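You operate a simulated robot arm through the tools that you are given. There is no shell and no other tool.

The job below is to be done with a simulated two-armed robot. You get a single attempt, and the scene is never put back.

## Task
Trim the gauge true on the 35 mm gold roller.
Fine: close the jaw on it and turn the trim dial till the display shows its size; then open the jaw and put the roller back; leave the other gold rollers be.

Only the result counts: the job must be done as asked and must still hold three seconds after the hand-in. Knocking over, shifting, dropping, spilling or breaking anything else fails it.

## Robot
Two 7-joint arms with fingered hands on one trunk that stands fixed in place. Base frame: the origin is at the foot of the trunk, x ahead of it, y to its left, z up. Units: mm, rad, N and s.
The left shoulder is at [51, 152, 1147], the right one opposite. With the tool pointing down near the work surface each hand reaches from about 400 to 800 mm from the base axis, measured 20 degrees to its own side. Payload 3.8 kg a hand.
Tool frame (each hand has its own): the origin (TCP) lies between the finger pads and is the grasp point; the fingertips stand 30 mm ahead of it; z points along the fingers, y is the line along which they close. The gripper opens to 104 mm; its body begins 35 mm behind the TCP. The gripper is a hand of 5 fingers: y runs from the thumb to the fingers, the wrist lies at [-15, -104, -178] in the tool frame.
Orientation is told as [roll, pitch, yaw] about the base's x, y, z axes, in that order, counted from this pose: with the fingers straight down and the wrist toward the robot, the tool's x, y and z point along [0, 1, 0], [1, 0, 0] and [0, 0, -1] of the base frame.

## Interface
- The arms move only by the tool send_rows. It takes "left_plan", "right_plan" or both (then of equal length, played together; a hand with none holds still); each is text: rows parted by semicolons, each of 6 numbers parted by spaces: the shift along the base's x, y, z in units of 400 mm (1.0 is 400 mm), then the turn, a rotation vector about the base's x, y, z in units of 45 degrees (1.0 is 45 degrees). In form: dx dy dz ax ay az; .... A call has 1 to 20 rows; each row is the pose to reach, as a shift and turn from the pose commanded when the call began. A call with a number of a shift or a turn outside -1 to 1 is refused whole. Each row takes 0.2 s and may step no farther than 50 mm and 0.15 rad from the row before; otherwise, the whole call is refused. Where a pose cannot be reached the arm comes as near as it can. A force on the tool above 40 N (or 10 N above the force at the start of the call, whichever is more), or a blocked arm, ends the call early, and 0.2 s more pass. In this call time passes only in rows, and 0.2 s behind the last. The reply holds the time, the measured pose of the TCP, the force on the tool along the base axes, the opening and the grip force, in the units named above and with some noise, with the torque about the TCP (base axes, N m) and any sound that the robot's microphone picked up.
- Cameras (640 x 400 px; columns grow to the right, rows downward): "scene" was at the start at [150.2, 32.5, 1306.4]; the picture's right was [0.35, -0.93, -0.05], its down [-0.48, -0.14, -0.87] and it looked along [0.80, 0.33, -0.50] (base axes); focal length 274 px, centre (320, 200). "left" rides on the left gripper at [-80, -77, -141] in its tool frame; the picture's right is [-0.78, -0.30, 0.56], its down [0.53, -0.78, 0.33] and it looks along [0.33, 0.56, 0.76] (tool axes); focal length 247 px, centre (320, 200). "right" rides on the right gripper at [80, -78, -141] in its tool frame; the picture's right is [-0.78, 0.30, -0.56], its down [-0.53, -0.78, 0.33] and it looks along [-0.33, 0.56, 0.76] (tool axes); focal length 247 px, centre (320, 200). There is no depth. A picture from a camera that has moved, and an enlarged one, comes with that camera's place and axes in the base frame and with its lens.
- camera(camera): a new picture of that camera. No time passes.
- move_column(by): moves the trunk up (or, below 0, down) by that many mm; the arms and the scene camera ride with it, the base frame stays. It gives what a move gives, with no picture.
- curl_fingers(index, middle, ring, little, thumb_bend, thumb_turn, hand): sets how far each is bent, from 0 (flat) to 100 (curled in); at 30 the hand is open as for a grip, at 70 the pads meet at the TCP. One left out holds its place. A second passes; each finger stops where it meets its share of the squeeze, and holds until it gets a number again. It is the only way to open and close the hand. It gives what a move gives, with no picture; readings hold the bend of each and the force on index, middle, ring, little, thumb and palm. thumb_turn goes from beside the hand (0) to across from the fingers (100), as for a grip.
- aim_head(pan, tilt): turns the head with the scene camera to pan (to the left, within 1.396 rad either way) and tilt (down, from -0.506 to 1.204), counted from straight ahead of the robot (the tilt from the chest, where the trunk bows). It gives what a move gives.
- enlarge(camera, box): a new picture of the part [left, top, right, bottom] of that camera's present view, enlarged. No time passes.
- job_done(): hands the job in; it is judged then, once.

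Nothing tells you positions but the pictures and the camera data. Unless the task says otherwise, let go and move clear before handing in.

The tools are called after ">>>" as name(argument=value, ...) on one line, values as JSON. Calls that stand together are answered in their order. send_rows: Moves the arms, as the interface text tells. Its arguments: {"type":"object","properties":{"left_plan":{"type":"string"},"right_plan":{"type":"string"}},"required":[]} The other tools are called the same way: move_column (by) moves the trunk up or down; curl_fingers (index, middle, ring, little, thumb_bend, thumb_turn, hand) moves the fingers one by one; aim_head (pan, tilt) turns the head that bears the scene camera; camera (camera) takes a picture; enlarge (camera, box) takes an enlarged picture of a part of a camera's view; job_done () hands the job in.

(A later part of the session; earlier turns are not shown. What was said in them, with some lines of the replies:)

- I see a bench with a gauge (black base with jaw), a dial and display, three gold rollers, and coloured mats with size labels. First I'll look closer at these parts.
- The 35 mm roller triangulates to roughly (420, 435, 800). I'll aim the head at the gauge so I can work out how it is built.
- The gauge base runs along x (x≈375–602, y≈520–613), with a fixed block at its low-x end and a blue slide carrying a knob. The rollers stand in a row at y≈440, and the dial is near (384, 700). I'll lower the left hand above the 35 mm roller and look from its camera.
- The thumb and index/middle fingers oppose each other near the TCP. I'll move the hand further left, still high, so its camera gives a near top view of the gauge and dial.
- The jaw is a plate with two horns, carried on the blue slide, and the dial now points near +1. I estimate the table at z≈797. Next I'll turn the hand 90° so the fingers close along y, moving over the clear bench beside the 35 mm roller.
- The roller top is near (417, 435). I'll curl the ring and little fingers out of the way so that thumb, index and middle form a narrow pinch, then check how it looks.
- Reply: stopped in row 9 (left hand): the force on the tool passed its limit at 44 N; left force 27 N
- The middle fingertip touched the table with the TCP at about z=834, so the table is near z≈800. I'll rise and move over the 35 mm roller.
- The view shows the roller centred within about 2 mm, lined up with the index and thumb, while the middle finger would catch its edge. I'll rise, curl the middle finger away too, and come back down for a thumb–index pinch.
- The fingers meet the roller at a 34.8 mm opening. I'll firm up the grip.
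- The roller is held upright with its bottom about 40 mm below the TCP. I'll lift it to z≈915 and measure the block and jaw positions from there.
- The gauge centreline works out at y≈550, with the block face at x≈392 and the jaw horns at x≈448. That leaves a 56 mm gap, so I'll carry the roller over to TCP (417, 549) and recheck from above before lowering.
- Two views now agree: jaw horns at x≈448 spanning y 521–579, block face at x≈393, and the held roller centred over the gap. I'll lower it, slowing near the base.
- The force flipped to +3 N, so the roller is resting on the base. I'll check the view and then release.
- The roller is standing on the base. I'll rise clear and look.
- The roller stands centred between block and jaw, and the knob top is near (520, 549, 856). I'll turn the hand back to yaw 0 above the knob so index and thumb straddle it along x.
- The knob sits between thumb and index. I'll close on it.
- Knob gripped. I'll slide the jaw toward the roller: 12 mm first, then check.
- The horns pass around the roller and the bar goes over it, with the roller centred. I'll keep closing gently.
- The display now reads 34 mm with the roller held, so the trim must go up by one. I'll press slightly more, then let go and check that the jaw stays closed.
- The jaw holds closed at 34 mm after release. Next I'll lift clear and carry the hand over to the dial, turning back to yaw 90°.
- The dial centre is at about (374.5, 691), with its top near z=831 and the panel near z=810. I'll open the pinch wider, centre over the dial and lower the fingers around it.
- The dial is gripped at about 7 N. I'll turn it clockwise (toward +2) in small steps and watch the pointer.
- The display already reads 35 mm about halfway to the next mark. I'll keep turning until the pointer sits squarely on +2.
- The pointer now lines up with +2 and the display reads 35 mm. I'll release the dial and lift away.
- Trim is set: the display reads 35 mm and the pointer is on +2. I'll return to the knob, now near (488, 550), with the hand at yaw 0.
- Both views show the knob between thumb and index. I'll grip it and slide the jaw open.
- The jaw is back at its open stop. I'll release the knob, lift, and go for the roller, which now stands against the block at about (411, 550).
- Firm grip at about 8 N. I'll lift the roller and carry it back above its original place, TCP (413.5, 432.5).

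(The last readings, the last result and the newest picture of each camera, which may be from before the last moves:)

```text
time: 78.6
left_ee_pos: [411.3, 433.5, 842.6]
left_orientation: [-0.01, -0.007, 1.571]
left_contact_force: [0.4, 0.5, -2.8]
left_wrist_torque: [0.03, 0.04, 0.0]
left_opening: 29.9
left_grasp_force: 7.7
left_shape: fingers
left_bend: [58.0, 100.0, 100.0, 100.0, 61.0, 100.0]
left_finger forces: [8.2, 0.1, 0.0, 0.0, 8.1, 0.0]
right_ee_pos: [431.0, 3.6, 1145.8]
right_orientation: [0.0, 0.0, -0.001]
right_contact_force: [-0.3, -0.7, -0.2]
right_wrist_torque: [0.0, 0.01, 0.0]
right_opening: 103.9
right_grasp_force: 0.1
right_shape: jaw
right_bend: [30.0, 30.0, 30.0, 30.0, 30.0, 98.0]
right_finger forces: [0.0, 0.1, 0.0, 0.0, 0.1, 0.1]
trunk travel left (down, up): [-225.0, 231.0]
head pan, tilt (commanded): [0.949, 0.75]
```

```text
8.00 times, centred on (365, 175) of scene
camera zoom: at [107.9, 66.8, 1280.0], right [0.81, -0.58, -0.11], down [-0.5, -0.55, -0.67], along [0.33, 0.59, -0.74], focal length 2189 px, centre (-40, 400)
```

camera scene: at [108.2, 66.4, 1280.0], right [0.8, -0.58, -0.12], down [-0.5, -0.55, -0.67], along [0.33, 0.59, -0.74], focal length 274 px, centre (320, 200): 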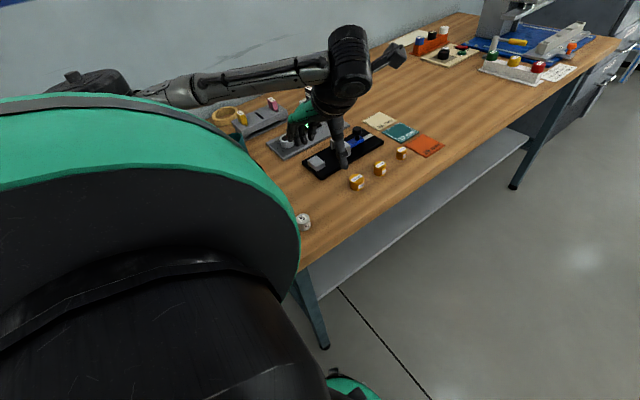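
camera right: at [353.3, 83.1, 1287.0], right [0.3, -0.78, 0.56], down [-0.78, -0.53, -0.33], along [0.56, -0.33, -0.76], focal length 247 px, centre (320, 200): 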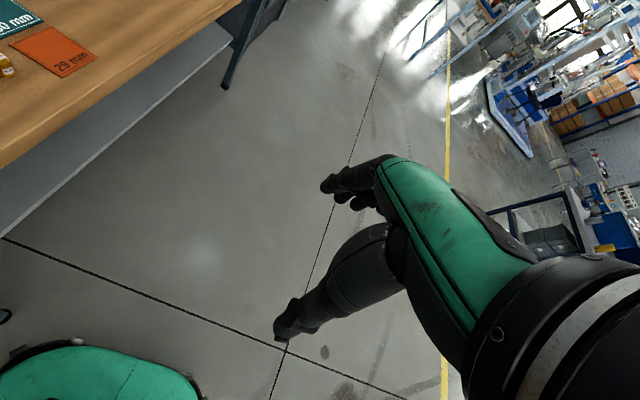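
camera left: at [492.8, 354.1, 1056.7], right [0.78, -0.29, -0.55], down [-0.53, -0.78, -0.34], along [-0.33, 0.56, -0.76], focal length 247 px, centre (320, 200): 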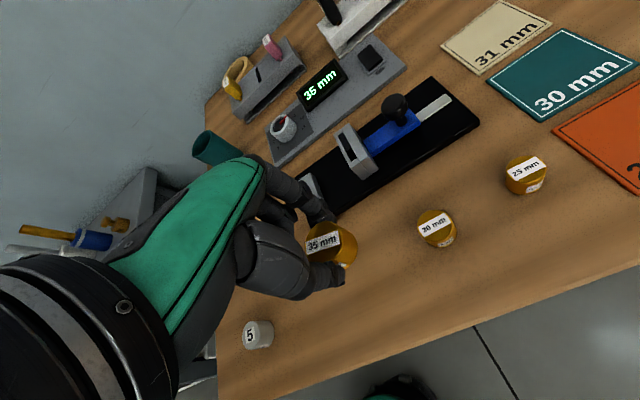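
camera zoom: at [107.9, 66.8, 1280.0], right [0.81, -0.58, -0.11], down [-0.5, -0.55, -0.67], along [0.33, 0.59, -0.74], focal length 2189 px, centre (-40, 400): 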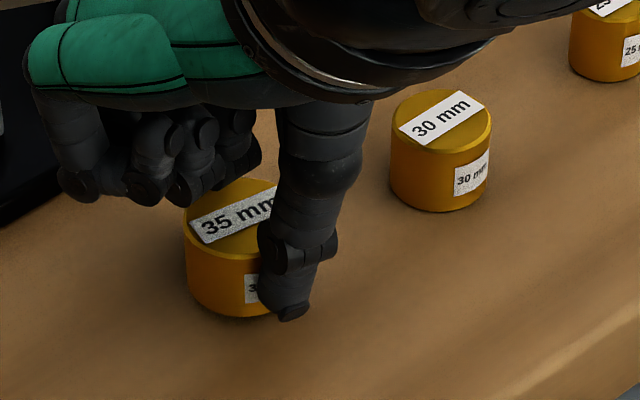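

>>> send_rows(left_plan="0.003 -0.002 -0.002 0 0 0; 0.005 -0.004 -0.005 0 0 0")

>>> send_rows(left_plan="0 0 -0.002 0 0 0; 0 0 -0.004 0 0 0")

>>> enlarge(camera="scene", box=[340, 150, 390, 200])

```text
time: 79.2
left_ee_pos: [414.3, 431.3, 842.5]
left_orientation: [-0.009, -0.007, 1.571]
left_contact_force: [0.0, -1.1, -2.0]
left_wrist_torque: [-0.01, 0.03, 0.02]
left_opening: 30.1
left_grasp_force: 8.5
left_shape: fingers
left_bend: [58.0, 100.0, 100.0, 100.0, 61.0, 100.0]
left_finger forces: [8.0, 0.0, 0.1, 0.0, 8.1, 0.1]
right_ee_pos: [430.5, 1.8, 1145.9]
right_orientation: [-0.001, 0.001, 0.0]
right_contact_force: [0.2, 0.1, -0.5]
right_wrist_torque: [-0.01, 0.01, -0.03]
right_opening: 103.4
right_grasp_force: 0.1
right_shape: jaw
right_bend: [30.0, 30.0, 30.0, 30.0, 30.0, 98.0]
right_finger forces: [0.0, 0.1, 0.0, 0.0, 0.1, 0.0]
trunk travel left (down, up): [-225.0, 231.0]
head pan, tilt (commanded): [0.949, 0.75]
```

```text
time: 79.8
left_ee_pos: [414.1, 431.6, 841.2]
left_orientation: [-0.009, -0.007, 1.571]
left_contact_force: [-0.6, -0.7, -1.3]
left_wrist_torque: [-0.01, 0.01, 0.01]
left_opening: 29.7
left_grasp_force: 8.9
left_shape: fingers
left_bend: [58.0, 100.0, 100.0, 100.0, 61.0, 100.0]
left_finger forces: [8.1, 0.0, 0.1, 0.0, 8.1, 0.0]
right_ee_pos: [431.3, 2.5, 1145.4]
right_orientation: [0.0, 0.0, 0.001]
right_contact_force: [0.6, -0.4, 0.0]
right_wrist_torque: [0.02, 0.03, -0.01]
right_opening: 103.9
right_grasp_force: 0.0
right_shape: jaw
right_bend: [30.0, 30.0, 30.0, 30.0, 30.0, 98.0]
right_finger forces: [0.0, 0.0, 0.0, 0.0, 0.1, 0.0]
trunk travel left (down, up): [-225.0, 231.0]
head pan, tilt (commanded): [0.949, 0.75]
```

```text
8.00 times, centred on (365, 175) of scene
camera zoom: at [107.9, 66.8, 1280.0], right [0.81, -0.58, -0.11], down [-0.5, -0.55, -0.67], along [0.33, 0.59, -0.74], focal length 2189 px, centre (-40, 400)
```

zoom: 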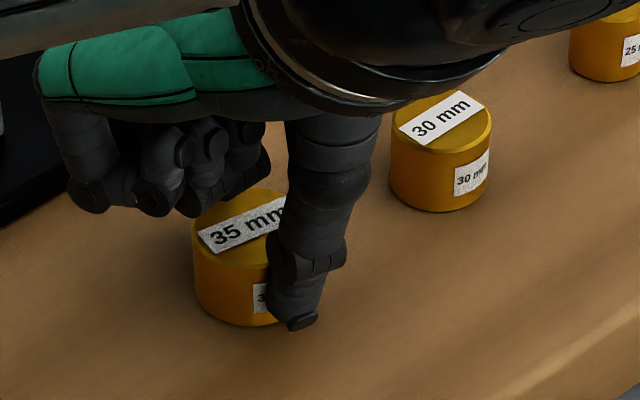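

The scene view matches the roller's original position almost pixel for pixel. I'll lower the last fraction until it touches.

>>> send_rows(left_plan="0 0 -0.002 0 0 0; 0 0 -0.003 0 0 0")

```text
time: 80.4
left_ee_pos: [412.7, 431.4, 839.1]
left_orientation: [-0.01, -0.008, 1.572]
left_contact_force: [-0.1, -0.1, -0.6]
left_wrist_torque: [0.0, -0.01, -0.01]
left_opening: 29.9
left_grasp_force: 8.1
left_shape: fingers
left_bend: [58.0, 100.0, 100.0, 100.0, 61.0, 100.0]
left_finger forces: [8.1, 0.0, 0.0, 0.0, 8.1, 0.0]
right_ee_pos: [430.7, 1.4, 1145.3]
right_orientation: [0.002, 0.0, 0.0]
right_contact_force: [-0.5, -0.6, 0.8]
right_wrist_torque: [0.03, 0.02, -0.03]
right_opening: 103.7
right_grasp_force: 0.1
right_shape: jaw
right_bend: [30.0, 30.0, 30.0, 30.0, 30.0, 98.0]
right_finger forces: [0.1, 0.0, 0.1, 0.0, 0.0, 0.0]
trunk travel left (down, up): [-225.0, 231.0]
head pan, tilt (commanded): [0.949, 0.75]
```

>>> send_rows(left_plan="0 0 -0.002 0 0 0; 0 0 -0.0025 0 0 0")

```text
time: 81.0
left_ee_pos: [414.3, 430.0, 838.6]
left_orientation: [-0.012, -0.009, 1.573]
left_contact_force: [-0.3, 0.5, 5.6]
left_wrist_torque: [0.03, 0.0, 0.04]
left_opening: 29.6
left_grasp_force: 9.1
left_shape: fingers
left_bend: [58.0, 100.0, 100.0, 100.0, 61.0, 100.0]
left_finger forces: [9.7, 0.0, 0.0, 0.0, 8.5, 0.1]
right_ee_pos: [431.0, 2.0, 1145.5]
right_orientation: [0.001, 0.001, -0.002]
right_contact_force: [1.0, 0.1, -0.3]
right_wrist_torque: [0.03, -0.01, -0.01]
right_opening: 103.7
right_grasp_force: 0.0
right_shape: jaw
right_bend: [30.0, 30.0, 30.0, 30.0, 30.0, 98.0]
right_finger forces: [0.1, 0.1, 0.0, 0.1, 0.0, 0.0]
trunk travel left (down, up): [-225.0, 231.0]
head pan, tilt (commanded): [0.949, 0.75]
```

The force turned to +5.6 N, so the roller is on the bench. I'll release in two steps and rise straight up.

>>> curl_fingers(hand="left", index=55, thumb_bend=55)

>>> curl_fingers(hand="left", index=46, thumb_bend=46)

>>> enlarge(camera="left", box=[230, 130, 420, 340])

>>> send_rows(left_plan="0 0 0.02 0 0 0; 0 0 0.06 0 0 0; 0 0 0.12 0 0 0; 0 0 0.2 0 0 0; 0 0 0.3 0 0 0")

>>> camera(camera="left")

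>>> enlarge(camera="scene", box=[260, 90, 420, 210])

```text
time: 82.0
left_ee_pos: [414.2, 430.1, 837.5]
left_orientation: [-0.009, -0.007, 1.572]
left_contact_force: [-0.1, -0.5, 0.3]
left_wrist_torque: [-0.03, 0.04, -0.05]
left_opening: 38.6
left_grasp_force: 0.1
left_shape: fingers
left_bend: [55.0, 100.0, 100.0, 100.0, 55.0, 100.0]
left_finger forces: [0.0, 0.0, 0.0, 0.0, 0.0, 0.1]
right_ee_pos: [430.8, 3.2, 1146.1]
right_orientation: [0.0, -0.001, -0.001]
right_contact_force: [0.5, 0.7, -0.3]
right_wrist_torque: [-0.02, -0.01, 0.0]
right_opening: 103.7
right_grasp_force: 0.0
right_shape: jaw
right_bend: [30.0, 30.0, 30.0, 30.0, 30.0, 98.0]
right_finger forces: [0.1, 0.1, 0.0, 0.0, 0.1, 0.0]
trunk travel left (down, up): [-225.0, 231.0]
head pan, tilt (commanded): [0.949, 0.75]
```

```text
time: 83.0
left_ee_pos: [413.8, 430.5, 837.7]
left_orientation: [-0.009, -0.007, 1.569]
left_contact_force: [0.6, 0.6, 0.0]
left_wrist_torque: [0.01, 0.0, -0.02]
left_opening: 62.0
left_grasp_force: 0.1
left_shape: fingers
left_bend: [46.0, 100.0, 100.0, 100.0, 46.0, 100.0]
left_finger forces: [0.0, 0.0, 0.0, 0.0, 0.0, 0.0]
right_ee_pos: [430.8, 3.1, 1144.8]
right_orientation: [0.0, 0.0, -0.001]
right_contact_force: [0.9, -0.7, 0.6]
right_wrist_torque: [0.02, 0.01, 0.01]
right_opening: 103.8
right_grasp_force: 0.0
right_shape: jaw
right_bend: [30.0, 30.0, 30.0, 30.0, 30.0, 98.0]
right_finger forces: [0.0, 0.0, 0.1, 0.0, 0.1, 0.0]
trunk travel left (down, up): [-225.0, 231.0]
head pan, tilt (commanded): [0.949, 0.75]
```

```text
1.90 times, centred on (325, 235) of left
camera zoom: at [491.9, 353.2, 979.4], right [0.78, -0.29, -0.55], down [-0.53, -0.77, -0.34], along [-0.33, 0.56, -0.76], focal length 470 px, centre (310, 133)
```

zoom: 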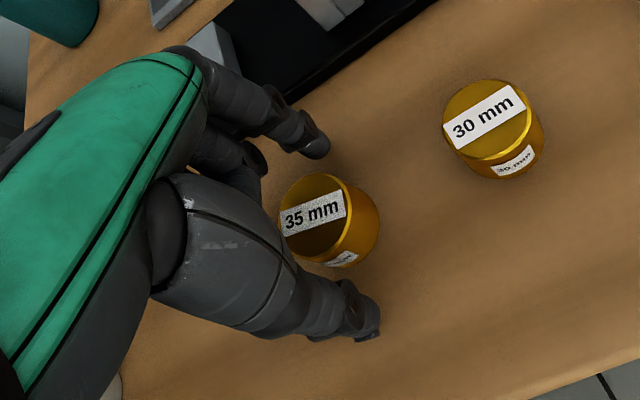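

```text
time: 84.2
left_ee_pos: [412.6, 429.0, 955.5]
left_orientation: [-0.008, -0.006, 1.573]
left_contact_force: [0.3, 0.3, 0.0]
left_wrist_torque: [0.01, -0.02, -0.03]
left_opening: 62.1
left_grasp_force: 0.1
left_shape: fingers
left_bend: [46.0, 100.0, 100.0, 100.0, 46.0, 100.0]
left_finger forces: [0.0, 0.1, 0.0, 0.0, 0.0, 0.0]
right_ee_pos: [431.1, 2.4, 1146.3]
right_orientation: [0.001, 0.002, 0.0]
right_contact_force: [-0.5, -0.5, 0.8]
right_wrist_torque: [-0.03, -0.01, 0.0]
right_opening: 103.7
right_grasp_force: 0.0
right_shape: jaw
right_bend: [30.0, 30.0, 30.0, 30.0, 30.0, 98.0]
right_finger forces: [0.1, 0.0, 0.0, 0.1, 0.0, 0.1]
trunk travel left (down, up): [-225.0, 231.0]
head pan, tilt (commanded): [0.949, 0.75]
```

```text
taken
camera left: at [490.8, 352.2, 1096.8], right [0.78, -0.29, -0.55], down [-0.53, -0.78, -0.34], along [-0.33, 0.56, -0.76], focal length 247 px, centre (320, 200)
```

left: 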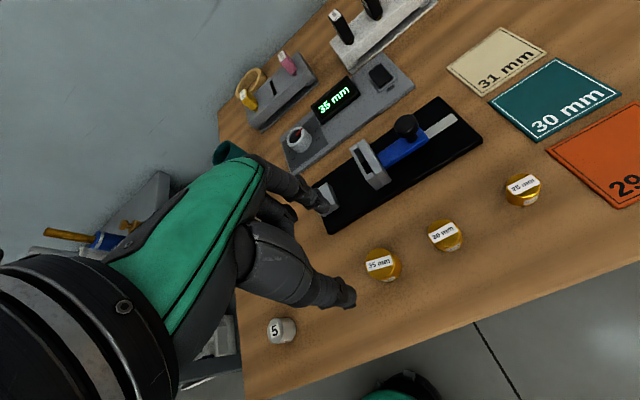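

```text
3.33 times, centred on (340, 150) of scene
camera zoom: at [107.3, 66.1, 1280.2], right [0.81, -0.58, -0.11], down [-0.5, -0.55, -0.67], along [0.33, 0.59, -0.73], focal length 912 px, centre (253, 367)
```

zoom: 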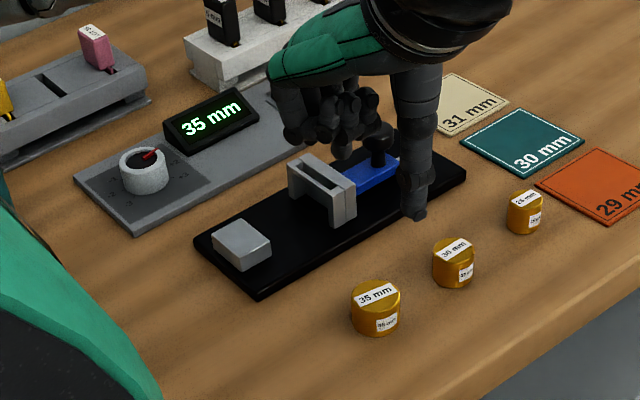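

>>> send_rows(left_plan="0 0 0.1 0 0 0; 0 0 0.2 0 0 0; 0 0 0.3 0 0 0; 0 0 0.38 0 0 0")

>>> enlarge(camera="scene", box=[256, 100, 416, 200])

>>> camera(camera="scene")

>>> enlarge(camera="scene", box=[256, 100, 336, 150])

```text
time: 85.2
left_ee_pos: [413.1, 427.9, 1109.6]
left_orientation: [-0.007, -0.008, 1.572]
left_contact_force: [-0.3, -0.1, 1.1]
left_wrist_torque: [0.02, -0.03, -0.03]
left_opening: 61.9
left_grasp_force: 0.0
left_shape: fingers
left_bend: [46.0, 100.0, 100.0, 100.0, 46.0, 100.0]
left_finger forces: [0.0, 0.0, 0.1, 0.0, 0.0, 0.0]
right_ee_pos: [429.6, 1.4, 1147.9]
right_orientation: [0.001, 0.0, 0.001]
right_contact_force: [-0.9, -0.8, 0.5]
right_wrist_torque: [0.03, 0.02, 0.04]
right_opening: 103.7
right_grasp_force: 0.0
right_shape: jaw
right_bend: [30.0, 30.0, 30.0, 30.0, 30.0, 98.0]
right_finger forces: [0.1, 0.1, 0.0, 0.1, 0.0, 0.1]
trunk travel left (down, up): [-225.0, 231.0]
head pan, tilt (commanded): [0.949, 0.75]
```

```text
4.00 times, centred on (336, 150) of scene
camera zoom: at [105.5, 64.7, 1280.8], right [0.81, -0.58, -0.11], down [-0.49, -0.55, -0.67], along [0.33, 0.6, -0.73], focal length 1094 px, centre (256, 400)
```

zoom: 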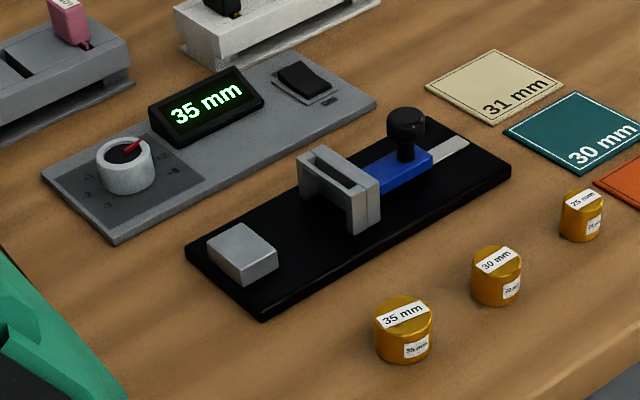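

```text
taken
camera scene: at [105.5, 64.7, 1280.8], right [0.81, -0.58, -0.11], down [-0.49, -0.55, -0.67], along [0.33, 0.6, -0.73], focal length 274 px, centre (320, 200)
```

scene: 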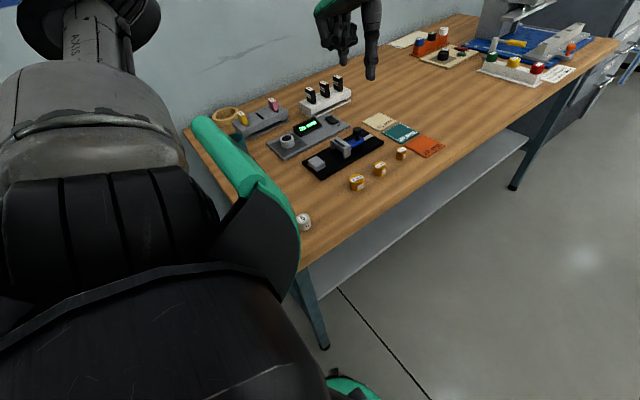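

```text
8.00 times, centred on (296, 125) of scene
camera zoom: at [105.5, 64.7, 1280.8], right [0.81, -0.58, -0.11], down [-0.49, -0.55, -0.67], along [0.33, 0.6, -0.73], focal length 2189 px, centre (512, 800)
```

zoom: 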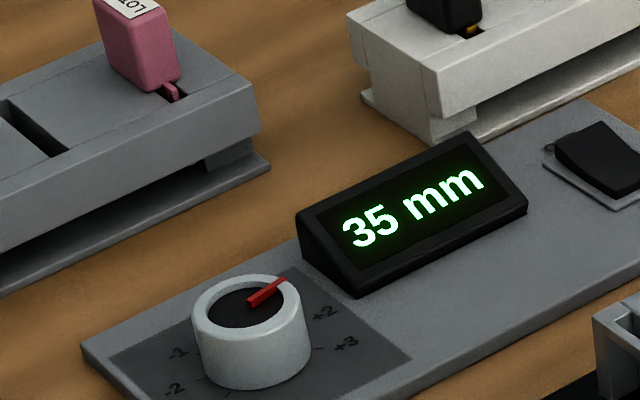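

The 35 mm roller is back where it started and the other two gold rollers haven't moved. The jaw is open, the display holds 35 mm and the hand is well clear, so I'm handing in.

>>> job_done()

```text
The job is handed in.
```

The gauge is trimmed true on the 35 mm gold roller, and I've handed the job in.

- **Trim:** with the jaw closed on the roller, the display read 34 mm. I turned the dial from +1 to +2, and it now reads 35 mm. The pointer sits on the +2 mark to within a few degrees.
- **Jaw:** I slid it back to its open stop. The display still shows 35 mm.
- **Roller:** it is back in its original spot, matching the first picture to within about a millimetre.
- **Everything else:** in the last pictures, the other two gold rollers, the mats and the holders look unmoved. The left hand is empty and well clear of the bench.
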